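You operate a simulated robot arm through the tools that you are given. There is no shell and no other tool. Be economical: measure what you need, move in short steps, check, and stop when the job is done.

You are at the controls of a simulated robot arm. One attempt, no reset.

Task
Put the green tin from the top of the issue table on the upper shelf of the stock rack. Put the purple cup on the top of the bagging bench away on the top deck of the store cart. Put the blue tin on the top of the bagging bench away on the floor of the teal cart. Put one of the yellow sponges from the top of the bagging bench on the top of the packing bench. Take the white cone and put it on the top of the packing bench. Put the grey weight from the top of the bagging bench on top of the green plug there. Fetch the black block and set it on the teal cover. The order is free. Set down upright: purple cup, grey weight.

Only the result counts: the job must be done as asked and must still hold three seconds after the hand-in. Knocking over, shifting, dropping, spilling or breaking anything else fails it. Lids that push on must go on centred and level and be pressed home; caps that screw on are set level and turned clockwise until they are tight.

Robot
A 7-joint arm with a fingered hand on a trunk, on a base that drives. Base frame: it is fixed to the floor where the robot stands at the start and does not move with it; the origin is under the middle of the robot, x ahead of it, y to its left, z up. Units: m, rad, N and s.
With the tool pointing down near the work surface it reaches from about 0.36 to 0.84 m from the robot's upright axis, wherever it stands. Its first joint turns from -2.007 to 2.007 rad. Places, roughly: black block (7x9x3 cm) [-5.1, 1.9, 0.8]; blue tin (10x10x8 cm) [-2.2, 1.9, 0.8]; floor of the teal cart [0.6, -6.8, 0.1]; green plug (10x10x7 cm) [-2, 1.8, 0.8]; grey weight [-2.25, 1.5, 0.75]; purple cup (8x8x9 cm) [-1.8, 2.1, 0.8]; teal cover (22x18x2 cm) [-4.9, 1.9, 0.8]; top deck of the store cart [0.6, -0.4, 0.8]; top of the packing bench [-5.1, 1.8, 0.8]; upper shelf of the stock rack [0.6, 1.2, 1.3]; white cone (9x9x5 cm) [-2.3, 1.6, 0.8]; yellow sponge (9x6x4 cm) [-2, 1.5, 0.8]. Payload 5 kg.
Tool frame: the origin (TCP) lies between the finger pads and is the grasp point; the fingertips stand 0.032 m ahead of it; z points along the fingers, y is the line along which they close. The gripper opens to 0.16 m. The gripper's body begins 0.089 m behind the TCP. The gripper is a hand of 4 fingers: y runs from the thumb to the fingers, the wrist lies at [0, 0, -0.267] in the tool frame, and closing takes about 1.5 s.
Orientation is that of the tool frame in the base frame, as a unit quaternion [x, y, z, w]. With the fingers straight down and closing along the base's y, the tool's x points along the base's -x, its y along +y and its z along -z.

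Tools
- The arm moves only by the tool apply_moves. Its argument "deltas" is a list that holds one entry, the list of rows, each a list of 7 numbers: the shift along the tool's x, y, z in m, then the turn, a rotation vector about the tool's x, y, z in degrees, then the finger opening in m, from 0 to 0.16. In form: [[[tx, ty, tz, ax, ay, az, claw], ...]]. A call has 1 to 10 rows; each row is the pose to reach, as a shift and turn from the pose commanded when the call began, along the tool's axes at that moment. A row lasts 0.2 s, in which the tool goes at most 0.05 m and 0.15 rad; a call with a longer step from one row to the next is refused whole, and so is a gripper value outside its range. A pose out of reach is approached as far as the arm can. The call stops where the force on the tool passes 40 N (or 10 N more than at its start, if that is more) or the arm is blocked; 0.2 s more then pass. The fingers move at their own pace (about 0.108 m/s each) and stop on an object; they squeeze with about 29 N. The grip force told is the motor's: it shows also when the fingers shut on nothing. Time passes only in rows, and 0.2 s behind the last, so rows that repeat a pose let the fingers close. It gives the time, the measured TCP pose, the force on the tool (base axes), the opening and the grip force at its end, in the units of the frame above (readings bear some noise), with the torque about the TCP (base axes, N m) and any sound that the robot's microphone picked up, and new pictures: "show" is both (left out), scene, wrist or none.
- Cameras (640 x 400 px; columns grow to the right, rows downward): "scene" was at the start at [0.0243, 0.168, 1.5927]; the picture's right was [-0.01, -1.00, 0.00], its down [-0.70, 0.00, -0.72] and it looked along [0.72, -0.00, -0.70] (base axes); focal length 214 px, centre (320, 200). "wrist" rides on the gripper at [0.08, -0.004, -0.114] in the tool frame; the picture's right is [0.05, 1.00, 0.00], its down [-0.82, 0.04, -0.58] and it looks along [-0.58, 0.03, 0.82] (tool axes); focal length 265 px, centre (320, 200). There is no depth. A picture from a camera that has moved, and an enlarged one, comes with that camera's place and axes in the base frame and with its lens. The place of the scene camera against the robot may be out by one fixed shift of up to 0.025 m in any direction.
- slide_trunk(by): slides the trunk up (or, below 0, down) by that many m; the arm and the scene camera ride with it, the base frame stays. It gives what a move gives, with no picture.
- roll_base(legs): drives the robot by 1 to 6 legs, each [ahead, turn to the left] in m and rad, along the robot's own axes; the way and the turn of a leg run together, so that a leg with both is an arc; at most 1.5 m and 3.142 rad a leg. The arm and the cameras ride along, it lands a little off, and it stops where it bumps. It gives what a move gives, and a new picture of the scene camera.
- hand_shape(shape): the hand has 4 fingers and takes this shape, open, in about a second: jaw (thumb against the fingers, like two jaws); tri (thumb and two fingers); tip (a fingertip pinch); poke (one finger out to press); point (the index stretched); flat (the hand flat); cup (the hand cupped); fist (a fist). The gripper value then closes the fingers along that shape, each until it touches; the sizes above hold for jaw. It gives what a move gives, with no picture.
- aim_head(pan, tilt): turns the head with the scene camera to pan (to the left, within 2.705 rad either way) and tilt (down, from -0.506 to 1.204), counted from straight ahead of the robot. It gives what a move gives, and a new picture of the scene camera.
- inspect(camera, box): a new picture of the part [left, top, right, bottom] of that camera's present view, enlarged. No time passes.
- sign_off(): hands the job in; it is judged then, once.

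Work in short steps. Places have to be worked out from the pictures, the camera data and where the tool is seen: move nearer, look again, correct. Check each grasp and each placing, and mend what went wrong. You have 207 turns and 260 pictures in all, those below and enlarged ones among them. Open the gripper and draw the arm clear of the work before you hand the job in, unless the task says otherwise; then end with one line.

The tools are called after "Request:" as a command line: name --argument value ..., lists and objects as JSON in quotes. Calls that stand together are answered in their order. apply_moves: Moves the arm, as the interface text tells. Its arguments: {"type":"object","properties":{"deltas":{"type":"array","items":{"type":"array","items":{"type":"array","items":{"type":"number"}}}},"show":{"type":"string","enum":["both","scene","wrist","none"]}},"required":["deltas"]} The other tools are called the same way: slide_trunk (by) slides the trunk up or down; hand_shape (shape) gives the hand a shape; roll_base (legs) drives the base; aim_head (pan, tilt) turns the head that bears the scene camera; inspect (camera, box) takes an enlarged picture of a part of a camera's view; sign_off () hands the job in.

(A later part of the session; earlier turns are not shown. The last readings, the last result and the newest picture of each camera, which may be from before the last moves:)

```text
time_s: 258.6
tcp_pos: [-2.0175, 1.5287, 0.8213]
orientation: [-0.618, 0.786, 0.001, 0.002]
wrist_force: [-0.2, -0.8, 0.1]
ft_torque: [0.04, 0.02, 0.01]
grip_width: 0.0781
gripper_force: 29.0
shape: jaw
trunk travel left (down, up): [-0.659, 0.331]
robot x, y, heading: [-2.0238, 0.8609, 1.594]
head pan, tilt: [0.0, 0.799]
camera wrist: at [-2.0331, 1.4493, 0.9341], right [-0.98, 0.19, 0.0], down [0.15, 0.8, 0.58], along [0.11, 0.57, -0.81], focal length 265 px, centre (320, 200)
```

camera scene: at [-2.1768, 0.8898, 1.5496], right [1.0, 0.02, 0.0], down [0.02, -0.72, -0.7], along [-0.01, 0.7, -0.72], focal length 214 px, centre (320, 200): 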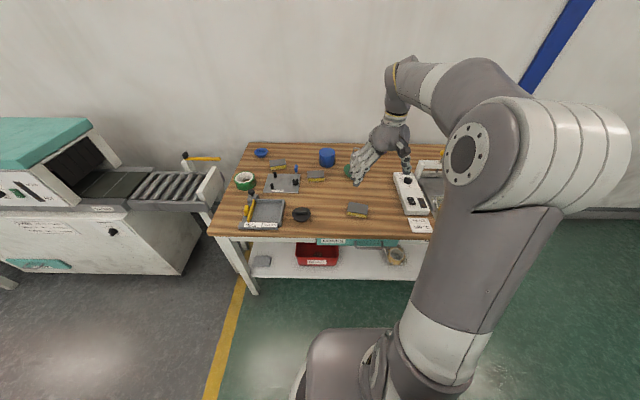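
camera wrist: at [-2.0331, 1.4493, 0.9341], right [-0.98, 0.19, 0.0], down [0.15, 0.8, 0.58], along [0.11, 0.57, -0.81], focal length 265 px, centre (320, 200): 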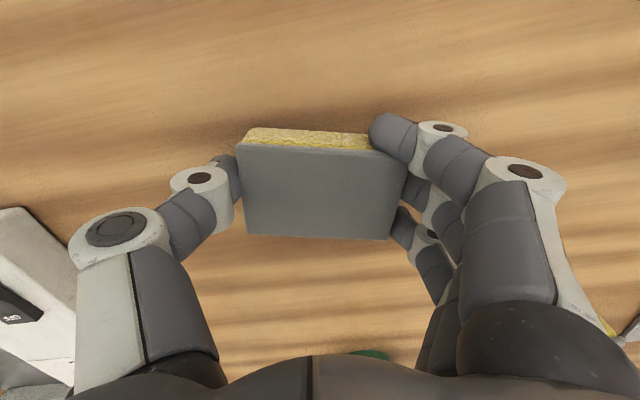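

Sponge gripped. Lift and drive back to the packing bench.

Request:
apply_moves --deltas '[[[0, 0, -0.04, 0, 0, 0, 0.05], [0, 0, -0.08, 0, 0, 0, 0.05], [0, 0, -0.12, 0, 0, 0, 0.05], [0, 0, -0.16, 0, 0, 0, 0.05], [0, 0, -0.2, 0, 0, 0, 0.05], [0, 0, -0.24, 0, 0, 0, 0.05]]]' --show "none"

Request:
roll_base --legs '[[-0.45, 0], [0, 1.548], [1.5, 0], [1.43, 0], [0, -1.571], [0.45, 0]]'

Request:
inspect --camera "wrist" --box '[0, 0, 640, 400]'

```text
time_s: 260.0
tcp_pos: [-2.0195, 1.5264, 1.0619]
orientation: [-0.618, 0.786, -0.001, 0.001]
wrist_force: [0.9, 0.8, -0.3]
ft_torque: [0.0, 0.02, -0.01]
grip_width: 0.0778
gripper_force: 29.4
shape: jaw
trunk travel left (down, up): [-0.659, 0.331]
robot x, y, heading: [-2.0225, 0.8647, 1.59]
head pan, tilt: [0.0, 0.799]
```

```text
time_s: 286.4
tcp_pos: [-4.9288, 1.5136, 1.0613]
orientation: [-0.61, 0.793, 0.0, 0.001]
wrist_force: [-0.1, -0.1, -0.3]
ft_torque: [0.01, -0.06, 0.03]
grip_width: 0.0777
gripper_force: 29.4
shape: jaw
trunk travel left (down, up): [-0.659, 0.331]
robot x, y, heading: [-4.9486, 0.8481, 1.576]
head pan, tilt: [0.0, 0.799]
camera scene: at [-5.1013, 0.8808, 1.5496], right [1.0, 0.0, 0.0], down [0.0, -0.72, -0.7], along [0.0, 0.7, -0.72], focal length 214 px, centre (320, 200)
```

scene: 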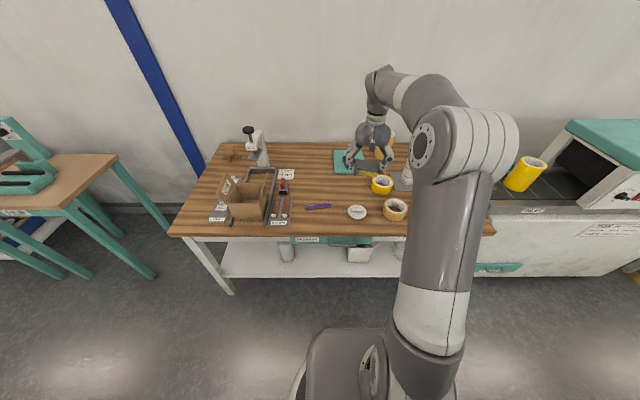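

```text
1.00 times, centred on (320, 200) of wrist (not enlarged: the box is as wide or as high as the picture)
camera zoom: at [-4.9454, 1.4352, 1.174], right [-0.98, 0.21, 0.0], down [0.17, 0.8, 0.58], along [0.12, 0.57, -0.82], focal length 265 px, centre (320, 200)
```

zoom: 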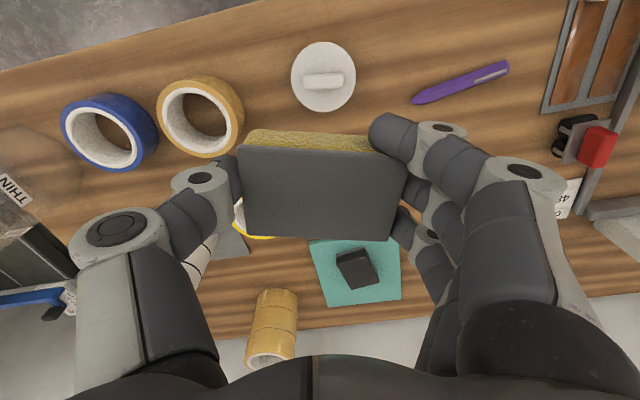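

Spot (-4.96, 1.655) is free between cone and cover. Move over it and lower.

Request:
apply_moves --deltas '[[[-0.04, 0.02, 0, 0, 0, 0, 0.05], [-0.08, 0.04, 0, 0, 0, 0, 0.05], [-0.11, 0.055, 0.02, 0, 0, 0, 0.05], [-0.128, 0.065, 0.06, 0, 0, 0, 0.05], [-0.128, 0.065, 0.1, 0, 0, 0, 0.05], [-0.128, 0.065, 0.14, 0, 0, 0, 0.05], [-0.128, 0.065, 0.18, 0, 0, 0, 0.05], [-0.128, 0.065, 0.21, 0, 0, 0, 0.05], [-0.128, 0.065, 0.21, 0, 0, 0, 0.05]]]' --show "both"

```text
time_s: 288.4
tcp_pos: [-4.9574, 1.6534, 0.8495]
orientation: [-0.608, 0.794, 0.001, 0.002]
wrist_force: [0.0, 0.8, -1.3]
ft_torque: [-0.01, 0.0, -0.04]
grip_width: 0.0777
gripper_force: 29.0
shape: jaw
trunk travel left (down, up): [-0.659, 0.331]
robot x, y, heading: [-4.9511, 0.8502, 1.573]
head pan, tilt: [0.0, 0.799]
camera scene: at [-5.1014, 0.8805, 1.5496], right [1.0, 0.0, 0.0], down [0.0, -0.72, -0.7], along [0.0, 0.7, -0.72], focal length 214 px, centre (320, 200)
camera wrist: at [-4.9747, 1.5749, 0.9636], right [-0.98, 0.21, 0.0], down [0.17, 0.8, 0.58], along [0.12, 0.57, -0.81], focal length 265 px, centre (320, 200)
```

scene: 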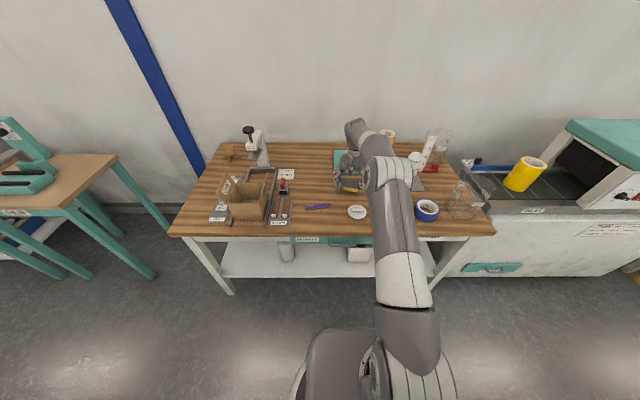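
wrist: 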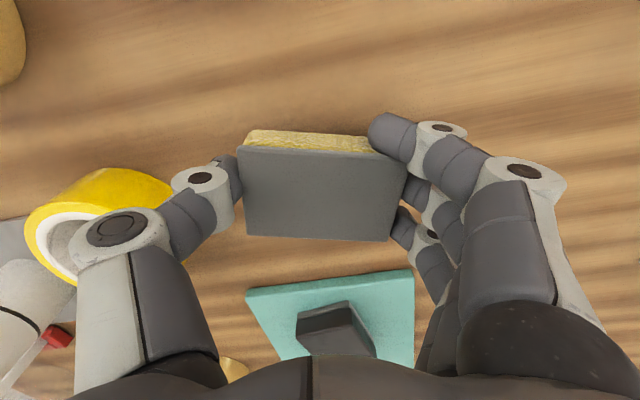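

The yellow tape is near the thumb, so I'll shift 15 mm away from it and lower.

Request:
apply_moves --deltas '[[[0.006, 0.015, 0, 0, 0, 0, 0.05], [0.006, 0.015, 0.012, 0, 0, 0, 0.05], [0.006, 0.015, 0.02, 0, 0, 0, 0.05], [0.006, 0.015, 0.024, 0, 0, 0, 0.05], [0.006, 0.015, 0.027, 0, 0, 0, 0.05]]]' --show "wrist"

```text
time_s: 289.6
tcp_pos: [-4.9738, 1.6521, 0.8236]
orientation: [-0.609, 0.793, 0.0, 0.001]
wrist_force: [-1.0, -0.2, -0.5]
ft_torque: [0.0, 0.01, -0.02]
grip_width: 0.0776
gripper_force: 29.2
shape: jaw
trunk travel left (down, up): [-0.659, 0.331]
robot x, y, heading: [-4.9457, 0.8461, 1.568]
head pan, tilt: [0.0, 0.799]
camera wrist: at [-4.9909, 1.5737, 0.937], right [-0.98, 0.21, 0.0], down [0.17, 0.8, 0.58], along [0.12, 0.57, -0.82], focal length 265 px, centre (320, 200)
```

wrist: 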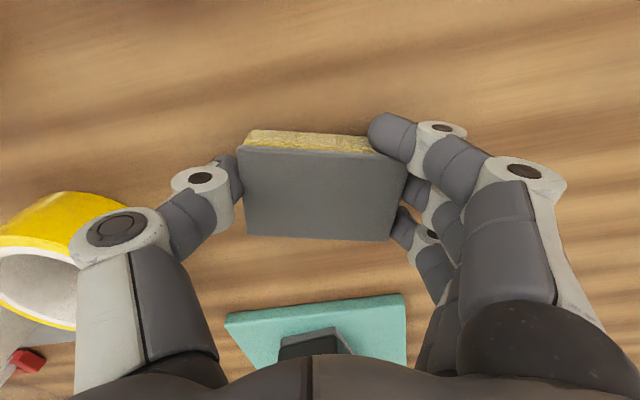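

Lower the last few millimetres, open just enough, and rise.

Request:
apply_moves --deltas '[[[0, 0, 0.002, 0, 0, 0, 0.05], [0, 0, 0.003, 0, 0, 0, 0.05], [0, 0, 0.003, 0, 0, 0, 0.085], [0, 0, 0.003, 0, 0, 0, 0.095], [0, 0, 0.003, 0, 0, 0, 0.105], [0, 0, 0.0, 0, 0, 0, 0.105], [0, 0, -0.03, 0, 0, 0, 0.105], [0, 0, -0.07, 0, 0, 0, 0.105], [0, 0, -0.11, 0, 0, 0, 0.105], [0, 0, -0.15, 0, 0, 0, 0.105]]]' --show "both"

```text
time_s: 291.8
tcp_pos: [-4.9747, 1.6517, 0.9749]
orientation: [-0.609, 0.793, 0.0, 0.002]
wrist_force: [0.4, 0.0, -0.1]
ft_torque: [0.04, 0.01, 0.0]
grip_width: 0.1043
gripper_force: 0.1
shape: jaw
trunk travel left (down, up): [-0.659, 0.331]
robot x, y, heading: [-4.9483, 0.8445, 1.569]
head pan, tilt: [0.0, 0.799]
camera scene: at [-5.1014, 0.88, 1.5496], right [1.0, 0.0, 0.0], down [0.0, -0.72, -0.7], along [0.0, 0.7, -0.72], focal length 214 px, centre (320, 200)
camera wrist: at [-4.9912, 1.5737, 1.0883], right [-0.98, 0.21, 0.0], down [0.17, 0.8, 0.58], along [0.12, 0.57, -0.82], focal length 265 px, centre (320, 200)
```

scene: 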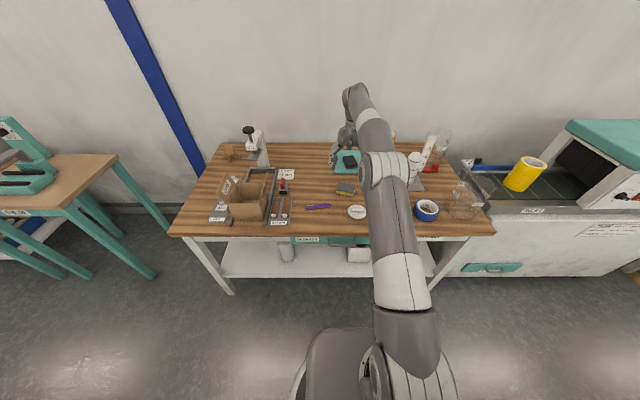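
wrist: 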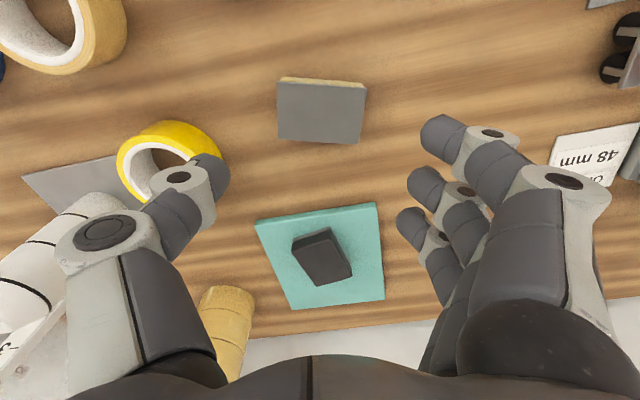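

Sponge placed. Retract and drive back to the bagging bench for the purple cup.

Request:
apply_moves --deltas '[[[0.03, 0, -0.04, 0, 0, 0, 0.12], [0.06, 0, -0.08, 0, 0, 0, 0.14], [0.1, 0, -0.1, 0, 0, 0, 0.16], [0.13, 0, -0.13, 0, 0, 0, 0.16]]]' --show "none"

Request:
roll_base --legs '[[-0.45, 0], [0, -1.569], [1.5, 0], [1.5, 0], [0.1, 0], [0, 1.571]]'

Request:
aim_head --pan 0.0 --tilt 0.7

```text
time_s: 292.8
tcp_pos: [-5.0094, 1.5247, 1.105]
orientation: [-0.61, 0.793, 0.001, 0.002]
wrist_force: [-0.8, -0.5, 0.6]
ft_torque: [0.02, 0.02, -0.01]
grip_width: 0.16
gripper_force: 0.0
shape: jaw
trunk travel left (down, up): [-0.659, 0.331]
robot x, y, heading: [-4.9497, 0.8494, 1.565]
head pan, tilt: [0.0, 0.799]
```

```text
time_s: 318.0
tcp_pos: [-1.9292, 1.1326, 1.1051]
orientation: [-0.622, 0.783, 0.0, 0.002]
wrist_force: [-0.1, -0.1, -0.9]
ft_torque: [0.0, -0.02, 0.01]
grip_width: 0.1602
gripper_force: 0.0
shape: jaw
trunk travel left (down, up): [-0.659, 0.331]
robot x, y, heading: [-1.8466, 0.4525, 1.601]
head pan, tilt: [0.0, 0.799]
camera scene: at [-2.0007, 0.4837, 1.5496], right [1.0, 0.03, 0.0], down [0.02, -0.72, -0.7], along [-0.02, 0.7, -0.72], focal length 214 px, centre (320, 200)
```

scene: 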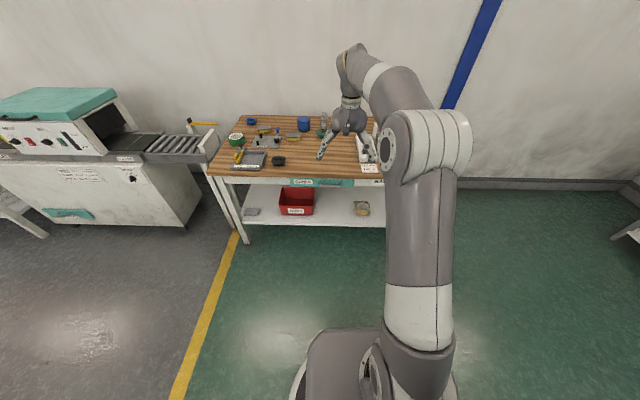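

```text
time_s: 318.6
tcp_pos: [-1.9285, 1.1322, 1.1049]
orientation: [-0.622, 0.783, 0.0, 0.002]
wrist_force: [0.4, -0.1, 0.2]
ft_torque: [0.0, 0.02, 0.01]
grip_width: 0.1599
gripper_force: 0.1
shape: jaw
trunk travel left (down, up): [-0.659, 0.331]
robot x, y, heading: [-1.8457, 0.4567, 1.597]
head pan, tilt: [0.0, 0.7]
camera scene: at [-2.0007, 0.488, 1.5578], right [1.0, 0.03, 0.0], down [0.02, -0.64, -0.76], along [-0.02, 0.76, -0.64], focal length 214 px, centre (320, 200)
```

scene: 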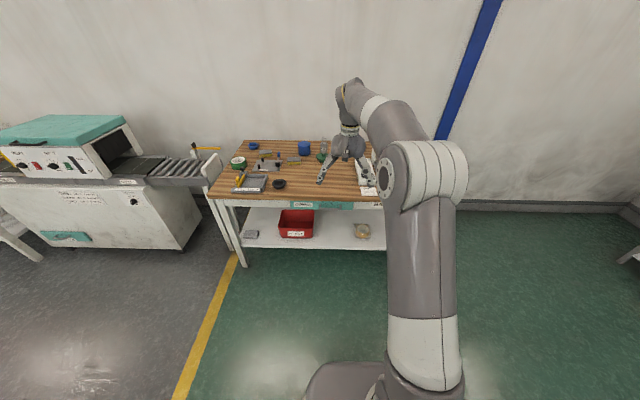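

Drive up to the bench; the hand passes above everything.

Request:
roll_base --legs '[[0.53, -0.026]]'

Request:
inspect --camera "wrist" --box '[0, 0, 640, 400]'

```text
time_s: 321.7
tcp_pos: [-1.9229, 1.6611, 1.105]
orientation: [-0.612, 0.791, 0.001, 0.001]
wrist_force: [0.3, 0.2, -0.5]
ft_torque: [-0.03, 0.0, 0.0]
grip_width: 0.1597
gripper_force: 0.0
shape: jaw
trunk travel left (down, up): [-0.659, 0.331]
robot x, y, heading: [-1.8534, 0.9813, 1.575]
head pan, tilt: [0.0, 0.7]
camera scene: at [-2.0098, 1.0194, 1.5579], right [1.0, 0.01, 0.0], down [0.0, -0.64, -0.76], along [0.0, 0.76, -0.64], focal length 214 px, centre (320, 200)
```

scene: 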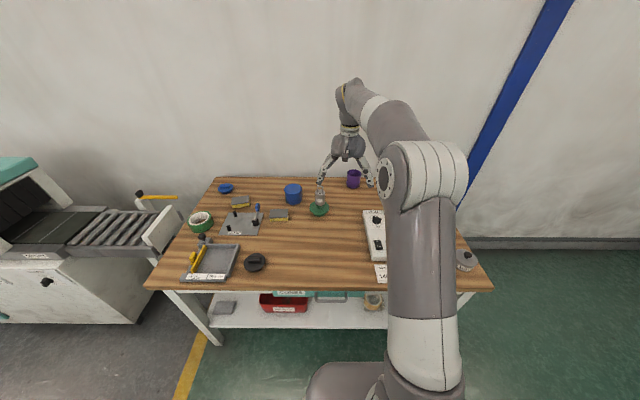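

```text
1.00 times, centred on (320, 200) of wrist (not enlarged: the box is as wide or as high as the picture)
camera zoom: at [-1.939, 1.5832, 1.2178], right [-0.98, 0.2, 0.0], down [0.16, 0.8, 0.58], along [0.12, 0.57, -0.82], focal length 265 px, centre (320, 200)
```

zoom: 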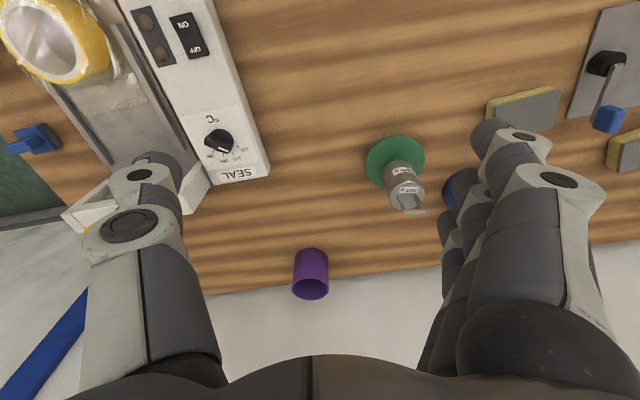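

The cup is at about (-1.823, 2.05). I'll edge the base 3 cm closer, square the hand and move it toward the cup before tilting.

Request:
roll_base --legs '[[0.03, 0]]'

Request:
apply_moves --deltas '[[[-0.025, -0.012, 0, 0, 0, -3, 0.16], [-0.05, -0.025, 0, 0, 0, -6, 0.16], [-0.075, -0.037, 0, 0, 0, -9, 0.16], [-0.1, -0.05, 0.02, 0, 0, -12, 0.16], [-0.12, -0.062, 0.04, 0, 0, -14.5, 0.16], [-0.12, -0.062, 0.04, 0, 0, -14.5, 0.16]]]' --show "wrist"

```text
time_s: 322.5
tcp_pos: [-1.9236, 1.6926, 1.1038]
orientation: [-0.613, 0.79, 0.0, 0.001]
wrist_force: [0.4, 0.1, 0.0]
ft_torque: [-0.06, -0.02, 0.01]
grip_width: 0.1602
gripper_force: 0.0
shape: jaw
trunk travel left (down, up): [-0.659, 0.331]
robot x, y, heading: [-1.8521, 1.0097, 1.579]
head pan, tilt: [0.0, 0.7]
camera scene: at [-2.01, 1.0501, 1.5578], right [1.0, 0.01, 0.0], down [0.0, -0.64, -0.76], along [-0.01, 0.76, -0.64], focal length 214 px, centre (320, 200)
```

scene: 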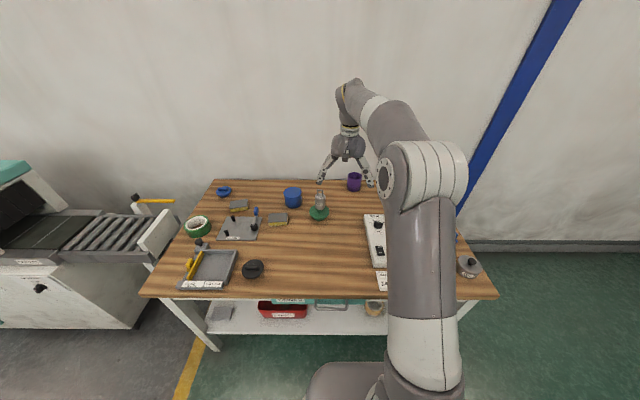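

```text
time_s: 323.9
tcp_pos: [-1.8324, 1.7915, 1.0654]
orientation: [0.707, -0.707, 0.0, -0.001]
wrist_force: [0.0, -0.5, 0.4]
ft_torque: [0.0, -0.01, -0.02]
grip_width: 0.1599
gripper_force: 0.0
shape: jaw
trunk travel left (down, up): [-0.659, 0.331]
robot x, y, heading: [-1.8552, 1.0133, 1.575]
head pan, tilt: [0.0, 0.7]
camera wrist: at [-1.8288, 1.7114, 1.1779], right [-1.0, -0.05, 0.0], down [-0.04, 0.81, 0.58], along [-0.03, 0.58, -0.82], focal length 265 px, centre (320, 200)
```

wrist: 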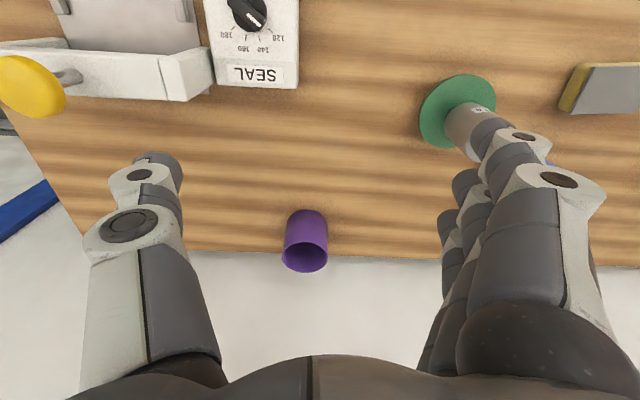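

Cup refined to (-1.822, 2.038). Tilt the hand 60° forward while moving to a pre-approach point.

Request:
apply_moves --deltas '[[[-0.01, -0.002, -0.005, 0, -8, 0, 0.16], [-0.03, -0.003, 0, 0, -16, 0, 0.16], [-0.05, -0.005, 0.01, 0, -24, 0, 0.16], [-0.07, -0.006, 0.03, 0, -32, 0, 0.16], [-0.09, -0.008, 0.05, 0, -40, 0, 0.16], [-0.11, -0.01, 0.08, 0, -48, 0, 0.16], [-0.13, -0.01, 0.11, 0, -55, 0, 0.16], [-0.143, -0.01, 0.14, 0, -60, 0, 0.16], [-0.143, -0.01, 0.14, 0, -60, 0, 0.16]]]' --show "both"

```text
time_s: 325.9
tcp_pos: [-1.823, 1.9356, 0.9224]
orientation: [0.613, -0.612, -0.353, -0.354]
wrist_force: [-0.7, 0.0, -0.4]
ft_torque: [0.0, -0.01, -0.03]
grip_width: 0.1597
gripper_force: 0.1
shape: jaw
trunk travel left (down, up): [-0.659, 0.331]
robot x, y, heading: [-1.8566, 1.0122, 1.577]
head pan, tilt: [0.0, 0.7]
camera scene: at [-2.0099, 1.0489, 1.5579], right [1.0, 0.01, 0.0], down [0.0, -0.64, -0.76], along [-0.01, 0.76, -0.64], focal length 214 px, centre (320, 200)
camera wrist: at [-1.8187, 1.7974, 0.9108], right [-1.0, -0.03, -0.05], down [-0.04, -0.09, 0.99], along [-0.03, 1.0, 0.09], focal length 265 px, centre (320, 200)
```

scene: 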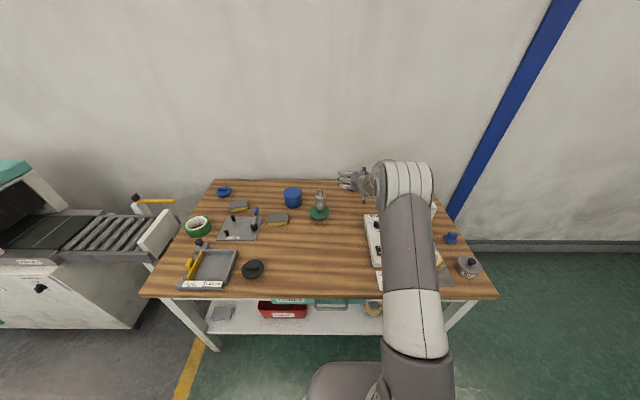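
wrist: 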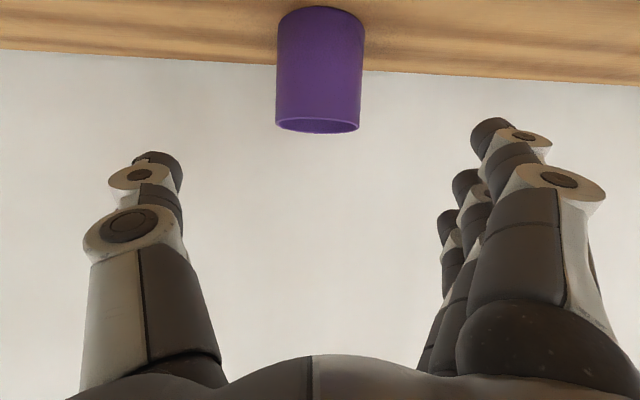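

Nicely lined up with the cup. Advance around it.

Request:
apply_moves --deltas '[[[0.006, 0, 0.032, 0, 0, 0, 0.15], [0.012, 0, 0.065, 0, 0, 0, 0.15], [0.018, 0, 0.095, 0, 0, 0, 0.15], [0.022, 0, 0.115, 0, 0, 0, 0.15], [0.022, 0, 0.126, 0, 0, 0, 0.15], [0.022, 0, 0.126, 0, 0, 0, 0.15]]]' --show "wrist"

Request:
inspect --camera "scene" --box '[300, 150, 420, 230]'

```text
time_s: 327.3
tcp_pos: [-1.8218, 2.0335, 0.8425]
orientation: [0.612, -0.612, -0.354, -0.355]
wrist_force: [0.3, -0.8, 0.0]
ft_torque: [0.03, 0.01, 0.0]
grip_width: 0.1505
gripper_force: 0.0
shape: jaw
trunk travel left (down, up): [-0.659, 0.331]
robot x, y, heading: [-1.8572, 1.0114, 1.575]
head pan, tilt: [0.0, 0.7]
camera wrist: at [-1.8181, 1.8959, 0.8291], right [-1.0, -0.03, -0.05], down [-0.04, -0.09, 0.99], along [-0.03, 1.0, 0.09], focal length 265 px, centre (320, 200)
```

wrist: 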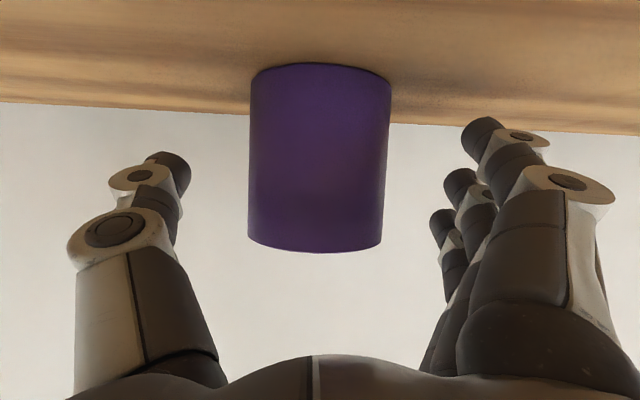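

```text
5.00 times, centred on (360, 190) of scene
camera zoom: at [-2.0099, 1.0489, 1.5579], right [1.0, 0.01, 0.0], down [0.0, -0.64, -0.76], along [-0.01, 0.76, -0.64], focal length 1072 px, centre (120, 250)
```

zoom: 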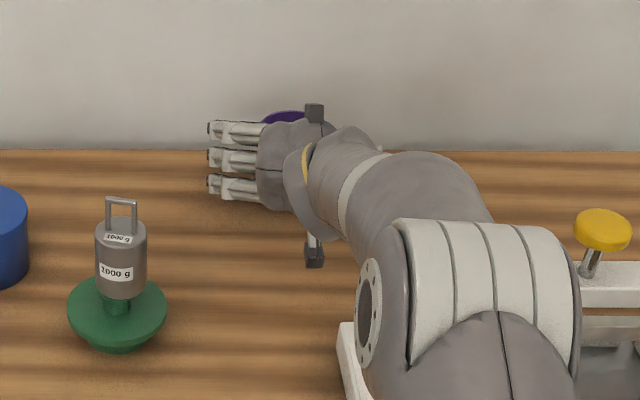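

Fingers straddle the cup at mid height. Close.

Request:
apply_moves --deltas '[[[0, 0, 0, 0, 0, 0, 0.11], [0, 0, 0, 0, 0, 0, 0.08], [0, 0, 0, 0, 0, 0, 0.05], [0, 0, 0, 0, 0, 0, 0.05], [0, 0, 0, 0, 0, 0, 0.05], [0, 0, 0, 0, 0, 0, 0.05], [0, 0, 0, 0, 0, 0, 0.05]]]' --show "wrist"

```text
time_s: 328.9
tcp_pos: [-1.8231, 2.0338, 0.8411]
orientation: [0.613, -0.611, -0.355, -0.355]
wrist_force: [-0.1, 0.1, 0.7]
ft_torque: [-0.05, 0.04, 0.0]
grip_width: 0.0679
gripper_force: 28.5
shape: jaw
trunk travel left (down, up): [-0.659, 0.331]
robot x, y, heading: [-1.8591, 1.0092, 1.574]
head pan, tilt: [0.0, 0.7]
camera wrist: at [-1.8183, 1.8958, 0.8291], right [-1.0, -0.03, -0.05], down [-0.04, -0.09, 0.99], along [-0.03, 1.0, 0.09], focal length 265 px, centre (320, 200)
```

wrist: 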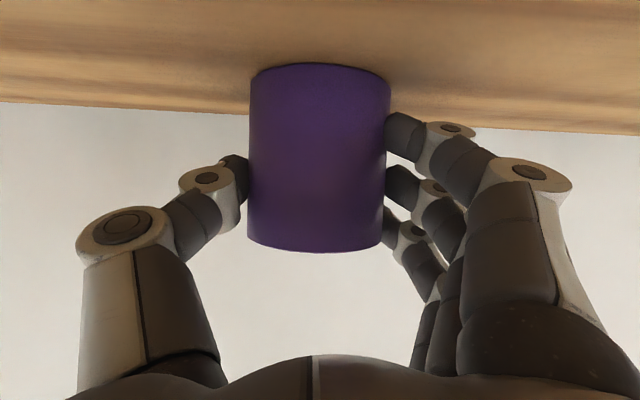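

The cup is gripped upright. Raise with the trunk, back out, and drive toward the store cart.

Request:
slide_trunk --by 0.28

Request:
roll_base --legs '[[-0.9, 0], [0, -1.8], [1.3, 0], [0, 0.225]]'

Request:
aim_head --pan 0.0 --tilt 0.6

```text
time_s: 331.8
tcp_pos: [-1.8236, 2.0336, 1.1223]
orientation: [0.613, -0.611, -0.354, -0.354]
wrist_force: [0.7, 1.2, -0.5]
ft_torque: [-0.02, 0.02, 0.0]
grip_width: 0.0676
gripper_force: 28.9
shape: jaw
trunk travel left (down, up): [-0.939, 0.051]
robot x, y, heading: [-1.8557, 1.0136, 1.575]
head pan, tilt: [0.0, 0.7]
```

```text
time_s: 347.7
tcp_pos: [0.4421, -0.1706, 1.1227]
orientation: [-0.007, 0.866, 0.002, 0.501]
wrist_force: [-0.4, 0.7, -1.2]
ft_torque: [-0.02, 0.03, 0.0]
grip_width: 0.0671
gripper_force: 28.6
shape: jaw
trunk travel left (down, up): [-0.939, 0.051]
robot x, y, heading: [-0.5818, -0.1519, 0.018]
head pan, tilt: [0.0, 0.7]
camera scene: at [-0.555, 0.0183, 1.8378], right [0.02, -1.0, 0.0], down [-0.64, -0.01, -0.76], along [0.76, 0.01, -0.64], focal length 214 px, centre (320, 200)
```

scene: 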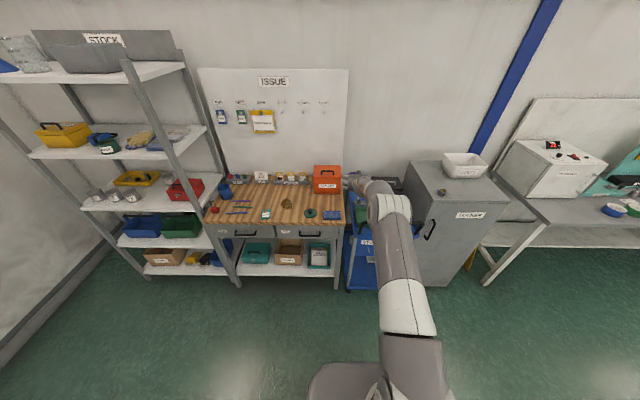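

```text
time_s: 348.4
tcp_pos: [0.4425, -0.1713, 1.1217]
orientation: [-0.006, 0.865, 0.003, 0.501]
wrist_force: [0.2, 0.7, -0.9]
ft_torque: [-0.01, -0.03, 0.03]
grip_width: 0.0668
gripper_force: 28.9
shape: jaw
trunk travel left (down, up): [-0.939, 0.051]
robot x, y, heading: [-0.5794, -0.1542, 0.014]
head pan, tilt: [0.0, 0.6]
camera scene: at [-0.5515, 0.0169, 1.8465], right [0.02, -1.0, 0.0], down [-0.57, -0.01, -0.82], along [0.82, 0.01, -0.57], focal length 214 px, centre (320, 200)
```

scene: 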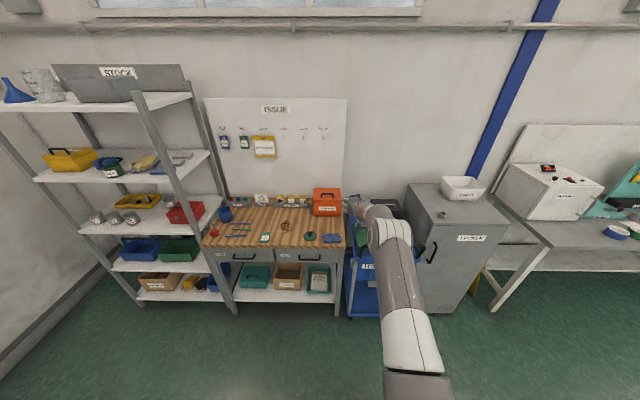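

View from the wrist.

Request:
inspect --camera "wrist" --box '[0, 0, 640, 400]'

Request:
inspect --camera "scene" --box '[310, 170, 450, 330]'

```text
1.00 times, centred on (320, 200) of wrist (not enlarged: the box is as wide or as high as the picture)
camera zoom: at [0.3035, -0.1781, 1.1091], right [-0.04, 1.0, -0.05], down [-0.09, 0.04, 0.99], along [0.99, 0.04, 0.09], focal length 265 px, centre (320, 200)
```

zoom: 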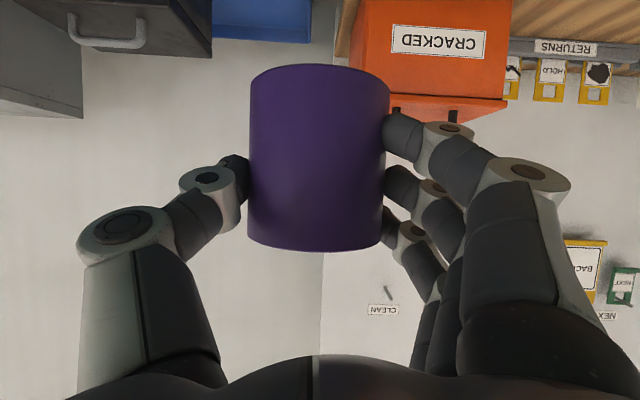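

```text
2.50 times, centred on (380, 250) of scene
camera zoom: at [-0.5515, 0.0169, 1.8465], right [0.02, -1.0, 0.0], down [-0.57, -0.01, -0.82], along [0.82, 0.01, -0.57], focal length 536 px, centre (170, 75)
```

zoom: 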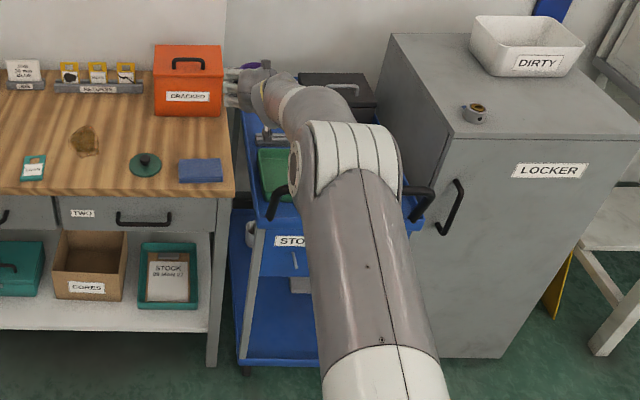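

The free patches on the cart are too narrow for the tilted hand, so I'll set the cup briefly on the issue table (the tin's old spot) and regrasp it vertically.

Request:
roll_base --legs '[[0, 0.986], [0.165, 0], [0, -1.0]]'

Request:
inspect --camera "wrist" --box '[0, 0, 640, 400]'

```text
time_s: 354.9
tcp_pos: [0.5297, -0.0519, 1.123]
orientation: [0.003, 0.866, -0.003, 0.501]
wrist_force: [-0.2, 0.5, -0.8]
ft_torque: [0.02, 0.03, 0.02]
grip_width: 0.0669
gripper_force: 29.1
shape: jaw
trunk travel left (down, up): [-0.939, 0.051]
robot x, y, heading: [-0.4923, -0.011, 0.001]
head pan, tilt: [0.0, 0.6]
camera scene: at [-0.4596, 0.1563, 1.8466], right [0.0, -1.0, 0.0], down [-0.57, 0.0, -0.82], along [0.82, 0.0, -0.57], focal length 214 px, centre (320, 200)
```

scene: 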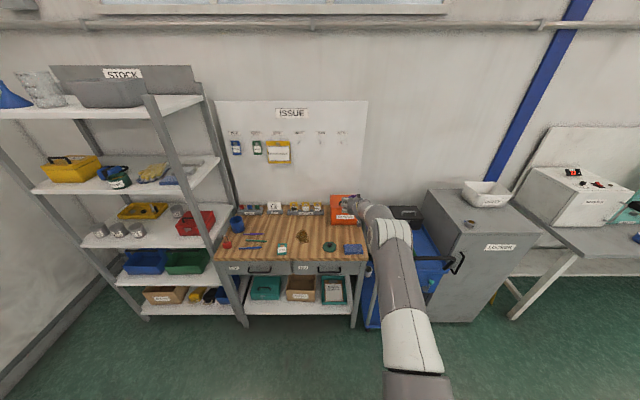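

```text
1.00 times, centred on (320, 200) of wrist (not enlarged: the box is as wide or as high as the picture)
camera zoom: at [0.3918, -0.0544, 1.109], right [-0.02, 1.0, -0.05], down [-0.09, 0.04, 0.99], along [1.0, 0.02, 0.09], focal length 265 px, centre (320, 200)
```

zoom: 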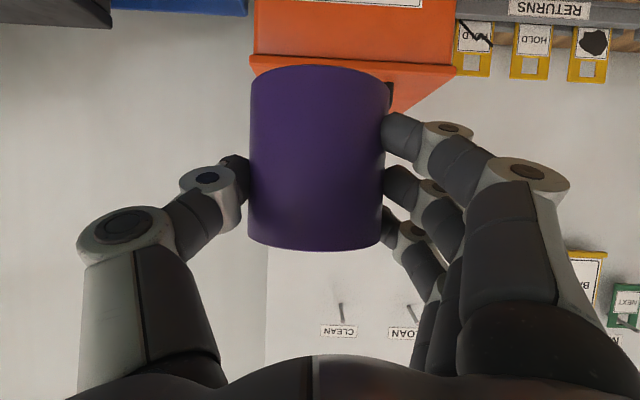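

Lower with the trunk to just above the table.

Request:
slide_trunk --by -0.195

Request:
apply_moves --deltas '[[[0.004, 0, 0.0025, 0, 0, 0, 0.05], [0.007, 0, 0.004, 0, 0, 0, 0.05], [0.01, 0, 0.006, 0, 0, 0, 0.05]]]' --show "wrist"

```text
time_s: 357.0
tcp_pos: [0.5302, -0.0516, 0.9266]
orientation: [0.002, 0.865, -0.002, 0.501]
wrist_force: [0.3, -0.5, -0.4]
ft_torque: [-0.03, 0.01, 0.02]
grip_width: 0.0668
gripper_force: 29.1
shape: jaw
trunk travel left (down, up): [-0.744, 0.246]
robot x, y, heading: [-0.4895, -0.0129, -0.004]
head pan, tilt: [0.0, 0.6]
```

```text
time_s: 357.8
tcp_pos: [0.5312, -0.051, 0.9218]
orientation: [0.001, 0.864, -0.002, 0.503]
wrist_force: [-0.1, -0.3, 16.5]
ft_torque: [-0.03, -0.18, -0.02]
grip_width: 0.0669
gripper_force: 29.2
shape: jaw
trunk travel left (down, up): [-0.744, 0.246]
robot x, y, heading: [-0.4899, -0.0137, -0.005]
head pan, tilt: [0.0, 0.6]
camera wrist: at [0.3922, -0.0539, 0.9071], right [-0.02, 1.0, -0.05], down [-0.1, 0.05, 0.99], along [0.99, 0.03, 0.1], focal length 265 px, centre (320, 200)
```

wrist: 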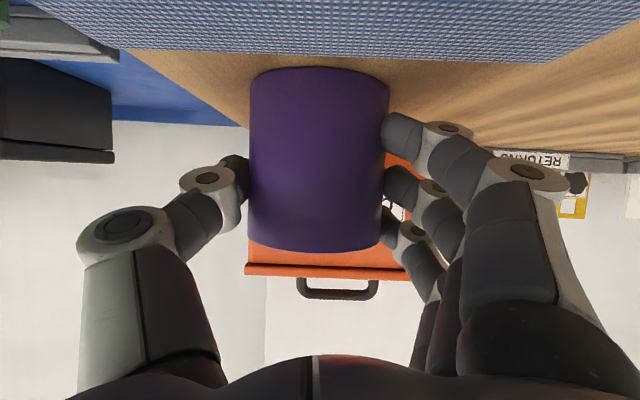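

The cup is on the table. Open and retract along the tool axis.

Request:
apply_moves --deltas '[[[-0.002, 0, -0.001, 0, 0, 0, 0.08], [-0.002, 0, -0.001, 0, 0, 0, 0.1], [-0.002, 0, -0.001, 0, 0, 0, 0.12], [-0.002, 0, -0.001, 0, 0, 0, 0.13], [-0.002, 0, -0.03, 0, 0, 0, 0.13], [-0.002, 0, -0.07, 0, 0, 0, 0.13], [-0.002, 0, -0.11, 0, 0, 0, 0.13], [-0.002, 0, -0.15, 0, 0, 0, 0.13]]]' --show "wrist"

```text
time_s: 359.6
tcp_pos: [0.3996, -0.0509, 0.9924]
orientation: [0.002, 0.866, -0.002, 0.501]
wrist_force: [0.1, 0.2, -0.1]
ft_torque: [-0.01, -0.01, -0.02]
grip_width: 0.1296
gripper_force: 0.0
shape: jaw
trunk travel left (down, up): [-0.744, 0.246]
robot x, y, heading: [-0.4909, -0.0112, -0.0]
head pan, tilt: [0.0, 0.6]
camera wrist: at [0.2614, -0.0533, 0.9785], right [-0.02, 1.0, -0.05], down [-0.09, 0.04, 0.99], along [1.0, 0.02, 0.09], focal length 265 px, centre (320, 200)
```

wrist: 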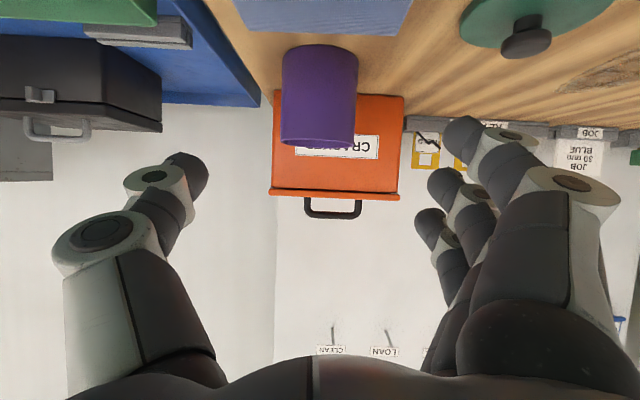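

Cup standing. Raise and bring the hand back to vertical.

Request:
apply_moves --deltas '[[[-0.01, 0, -0.04, 0, 0, 0, 0.14], [-0.02, 0, -0.08, 0, 7, 0, 0.16], [-0.03, 0, -0.11, 0, 15, 0, 0.16], [-0.04, 0, -0.14, 0, 23, 0, 0.16], [-0.05, 0, -0.17, 0, 31, 0, 0.16], [-0.06, 0, -0.19, 0, 39, 0, 0.16], [-0.0636, 0, -0.21, 0, 47, 0, 0.16], [-0.0636, 0, -0.21, 0, 55, 0, 0.16], [-0.0636, 0, -0.21, 0, 60, 0, 0.16], [-0.0636, 0, -0.21, 0, 60, 0, 0.16]]]' --show "none"

Request:
roll_base --legs '[[0.45, 0]]'

Request:
inspect --camera "wrist" --box '[0, 0, 640, 400]'

```text
time_s: 361.8
tcp_pos: [0.2508, -0.0492, 1.1517]
orientation: [0.003, 1.0, -0.001, 0.002]
wrist_force: [0.5, -0.7, 0.2]
ft_torque: [0.02, 0.03, 0.0]
grip_width: 0.16
gripper_force: 0.0
shape: jaw
trunk travel left (down, up): [-0.744, 0.246]
robot x, y, heading: [-0.4915, -0.0129, 0.003]
head pan, tilt: [0.0, 0.6]
```

```text
time_s: 364.5
tcp_pos: [0.7025, -0.0511, 1.1503]
orientation: [0.004, 1.0, -0.001, 0.001]
wrist_force: [0.4, 0.7, 0.4]
ft_torque: [-0.02, -0.01, -0.01]
grip_width: 0.1595
gripper_force: 0.1
shape: jaw
trunk travel left (down, up): [-0.744, 0.246]
robot x, y, heading: [-0.04, -0.0118, 0.002]
head pan, tilt: [0.0, 0.6]
camera scene: at [-0.0089, 0.1563, 1.6515], right [0.0, -1.0, 0.0], down [-0.57, 0.0, -0.82], along [0.82, 0.0, -0.57], focal length 214 px, centre (320, 200)
```

scene: 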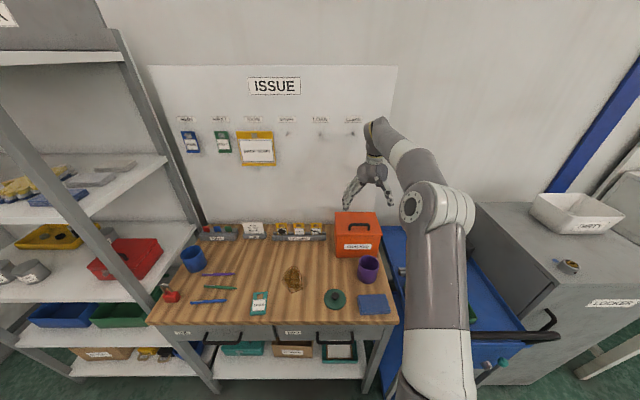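

```text
1.00 times, centred on (320, 200) of wrist (not enlarged: the box is as wide or as high as the picture)
camera zoom: at [0.6212, -0.0533, 1.2646], right [-0.04, 1.0, 0.0], down [0.81, 0.04, 0.58], along [0.58, 0.02, -0.82], focal length 265 px, centre (320, 200)
```

zoom: 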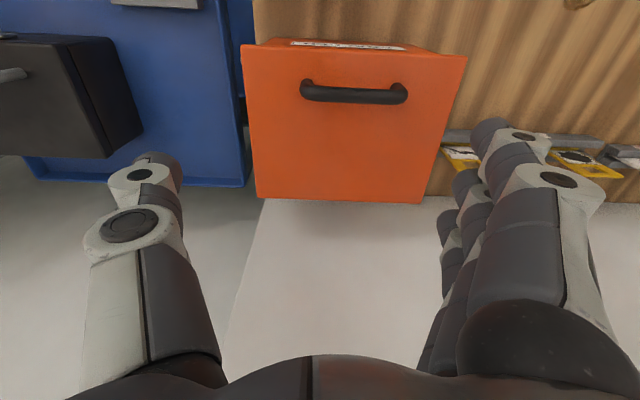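

Move the hand back over the cup.

Request:
apply_moves --deltas '[[[0.045, 0, 0, 0, 0, 0, 0.16], [0.09, 0, 0, 0, 0, 0, 0.16], [0.135, 0, 0, 0, 0, 0, 0.16], [0.1715, 0, 0.02, 0, 0, 0, 0.16], [0.1715, 0, 0.05, 0, 0, 0, 0.16], [0.1715, 0, 0.07, 0, 0, 0, 0.16]]]' --show "wrist"

```text
time_s: 365.9
tcp_pos: [0.53, -0.0501, 1.0814]
orientation: [0.004, 1.0, 0.0, 0.001]
wrist_force: [0.0, 1.1, -0.1]
ft_torque: [-0.04, 0.02, -0.01]
grip_width: 0.1597
gripper_force: 0.1
shape: jaw
trunk travel left (down, up): [-0.744, 0.246]
robot x, y, heading: [-0.0404, -0.0107, 0.0]
head pan, tilt: [0.0, 0.6]
camera wrist: at [0.4488, -0.0531, 1.1947], right [-0.04, 1.0, 0.0], down [0.81, 0.04, 0.58], along [0.58, 0.02, -0.82], focal length 265 px, centre (320, 200)
```

wrist: 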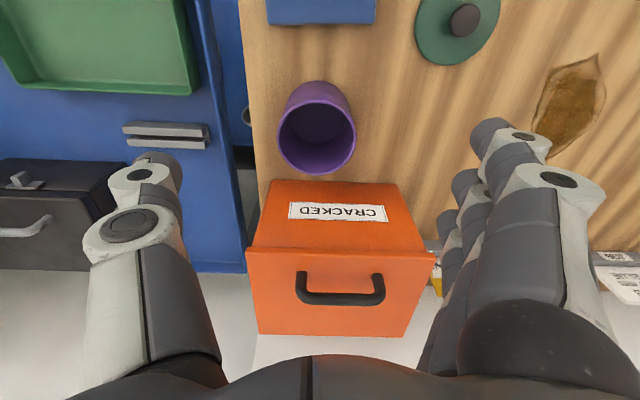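

The cup is at (0.541, -0.054). Descend and grip.

Request:
apply_moves --deltas '[[[-0.011, -0.004, 0.04, 0, 0, 0, 0.14], [-0.011, -0.004, 0.08, 0, 0, 0, 0.14], [-0.011, -0.004, 0.12, 0, 0, 0, 0.14], [-0.011, -0.004, 0.15, 0, 0, 0, 0.14], [-0.011, -0.004, 0.168, 0, 0, 0, 0.14], [-0.011, -0.004, 0.168, 0, 0, 0, 0.1], [-0.011, -0.004, 0.168, 0, 0, 0, 0.05], [-0.011, -0.004, 0.168, 0, 0, 0, 0.05], [-0.011, -0.004, 0.168, 0, 0, 0, 0.05], [-0.011, -0.004, 0.168, 0, 0, 0, 0.05]]]' --show "wrist"

```text
time_s: 368.1
tcp_pos: [0.5415, -0.0553, 0.9148]
orientation: [0.003, 1.0, -0.001, 0.001]
wrist_force: [-0.1, -0.1, -0.2]
ft_torque: [0.02, -0.02, 0.02]
grip_width: 0.0525
gripper_force: 29.4
shape: jaw
trunk travel left (down, up): [-0.744, 0.246]
robot x, y, heading: [-0.0413, -0.0121, -0.003]
head pan, tilt: [0.0, 0.6]
camera wrist: at [0.4606, -0.0571, 1.0272], right [-0.04, 1.0, 0.0], down [0.81, 0.04, 0.58], along [0.58, 0.02, -0.82], focal length 265 px, centre (320, 200)
```

wrist: 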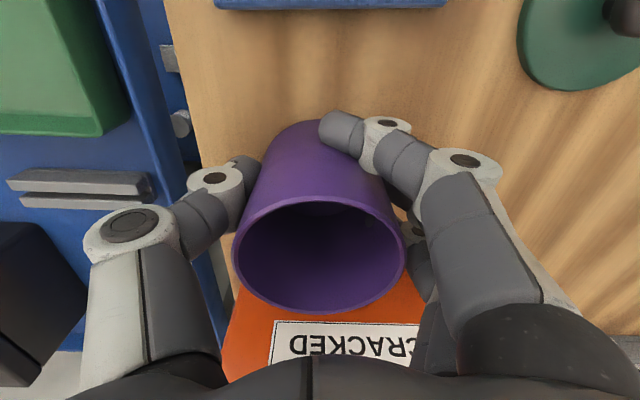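

Gripped. Lift and check tilt.

Request:
apply_moves --deltas '[[[0, 0, -0.03, 0, 0, 0, 0.04], [0, 0, -0.07, 0, 0, 0, 0.04], [0, 0, -0.11, 0, 0, 0, 0.04], [0, 0, -0.15, 0, 0, 0, 0.04], [0, 0, -0.18, 0, 0, 0, 0.04], [0, 0, -0.18, 0, 0, 0, 0.04]]]' --show "wrist"

Request:
inspect --camera "scene" --box '[320, 150, 440, 270]'

```text
time_s: 369.5
tcp_pos: [0.5401, -0.0532, 1.0929]
orientation: [0.004, 1.0, -0.001, 0.001]
wrist_force: [-0.1, -0.4, -0.9]
ft_torque: [-0.02, 0.05, 0.02]
grip_width: 0.0523
gripper_force: 29.3
shape: jaw
trunk travel left (down, up): [-0.744, 0.246]
robot x, y, heading: [-0.0419, -0.0105, -0.003]
head pan, tilt: [0.0, 0.6]
camera wrist: at [0.4595, -0.0564, 1.2063], right [-0.04, 1.0, 0.0], down [0.81, 0.04, 0.58], along [0.58, 0.02, -0.82], focal length 265 px, centre (320, 200)
```

wrist: 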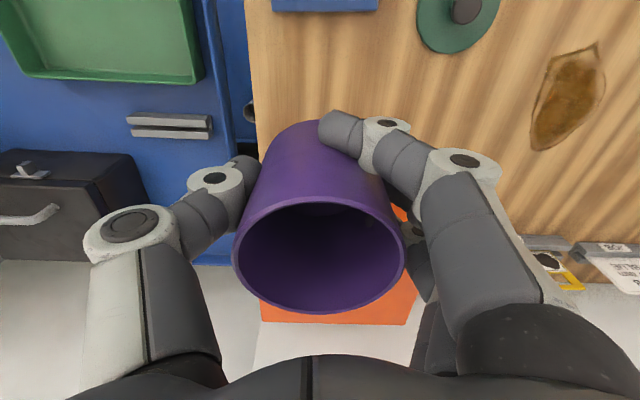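

```text
3.33 times, centred on (380, 210) of scene
camera zoom: at [-0.0095, 0.1562, 1.6515], right [0.0, -1.0, 0.0], down [-0.57, 0.0, -0.82], along [0.82, 0.0, -0.57], focal length 715 px, centre (120, 167)
```

zoom: 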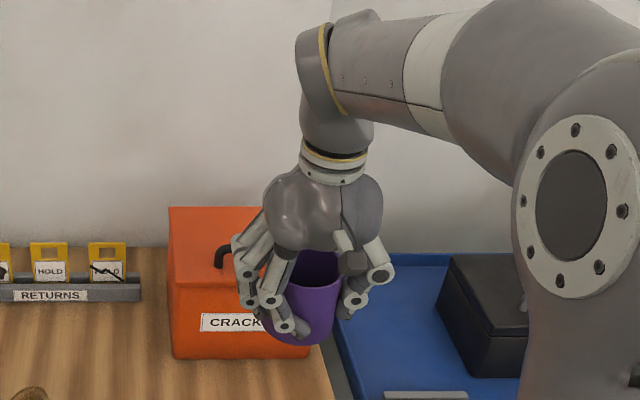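

The cup is upright. Rotate the hand +85° in the air, to close along x.

Request:
apply_moves --deltas '[[[0, 0, 0, 0, 0, 8.5, 0.04], [0, 0, -0.01, 0, 0, 17, 0.04], [0, 0, -0.02, 0, 0, 25.5, 0.04], [0, 0, -0.03, 0, 0, 34, 0.04], [0, 0, -0.03, 0, 0, 42.5, 0.04], [0, 0, -0.03, 0, 0, 51, 0.04], [0, 0, -0.03, 0, 0, 59.5, 0.04], [0, 0, -0.03, 0, 0, 68, 0.04], [0, 0, -0.03, 0, 0, 76.5, 0.04], [0, 0, -0.03, 0, 0, 85, 0.04]]]' --show "scene"

```text
time_s: 371.7
tcp_pos: [0.5395, -0.0542, 1.1234]
orientation: [0.679, 0.734, 0.0, 0.002]
wrist_force: [-0.4, 0.2, -0.1]
ft_torque: [0.02, 0.02, -0.01]
grip_width: 0.0523
gripper_force: 28.2
shape: jaw
trunk travel left (down, up): [-0.744, 0.246]
robot x, y, heading: [-0.0417, -0.0122, 0.0]
head pan, tilt: [0.0, 0.6]
camera scene: at [-0.0096, 0.1563, 1.6515], right [0.0, -1.0, 0.0], down [-0.57, 0.0, -0.83], along [0.83, 0.0, -0.57], focal length 214 px, centre (320, 200)
```

scene: 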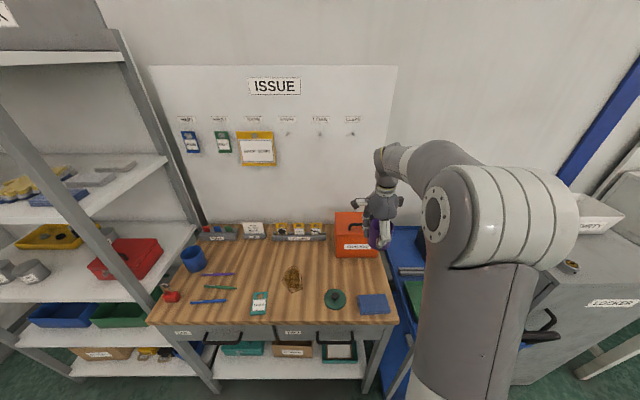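

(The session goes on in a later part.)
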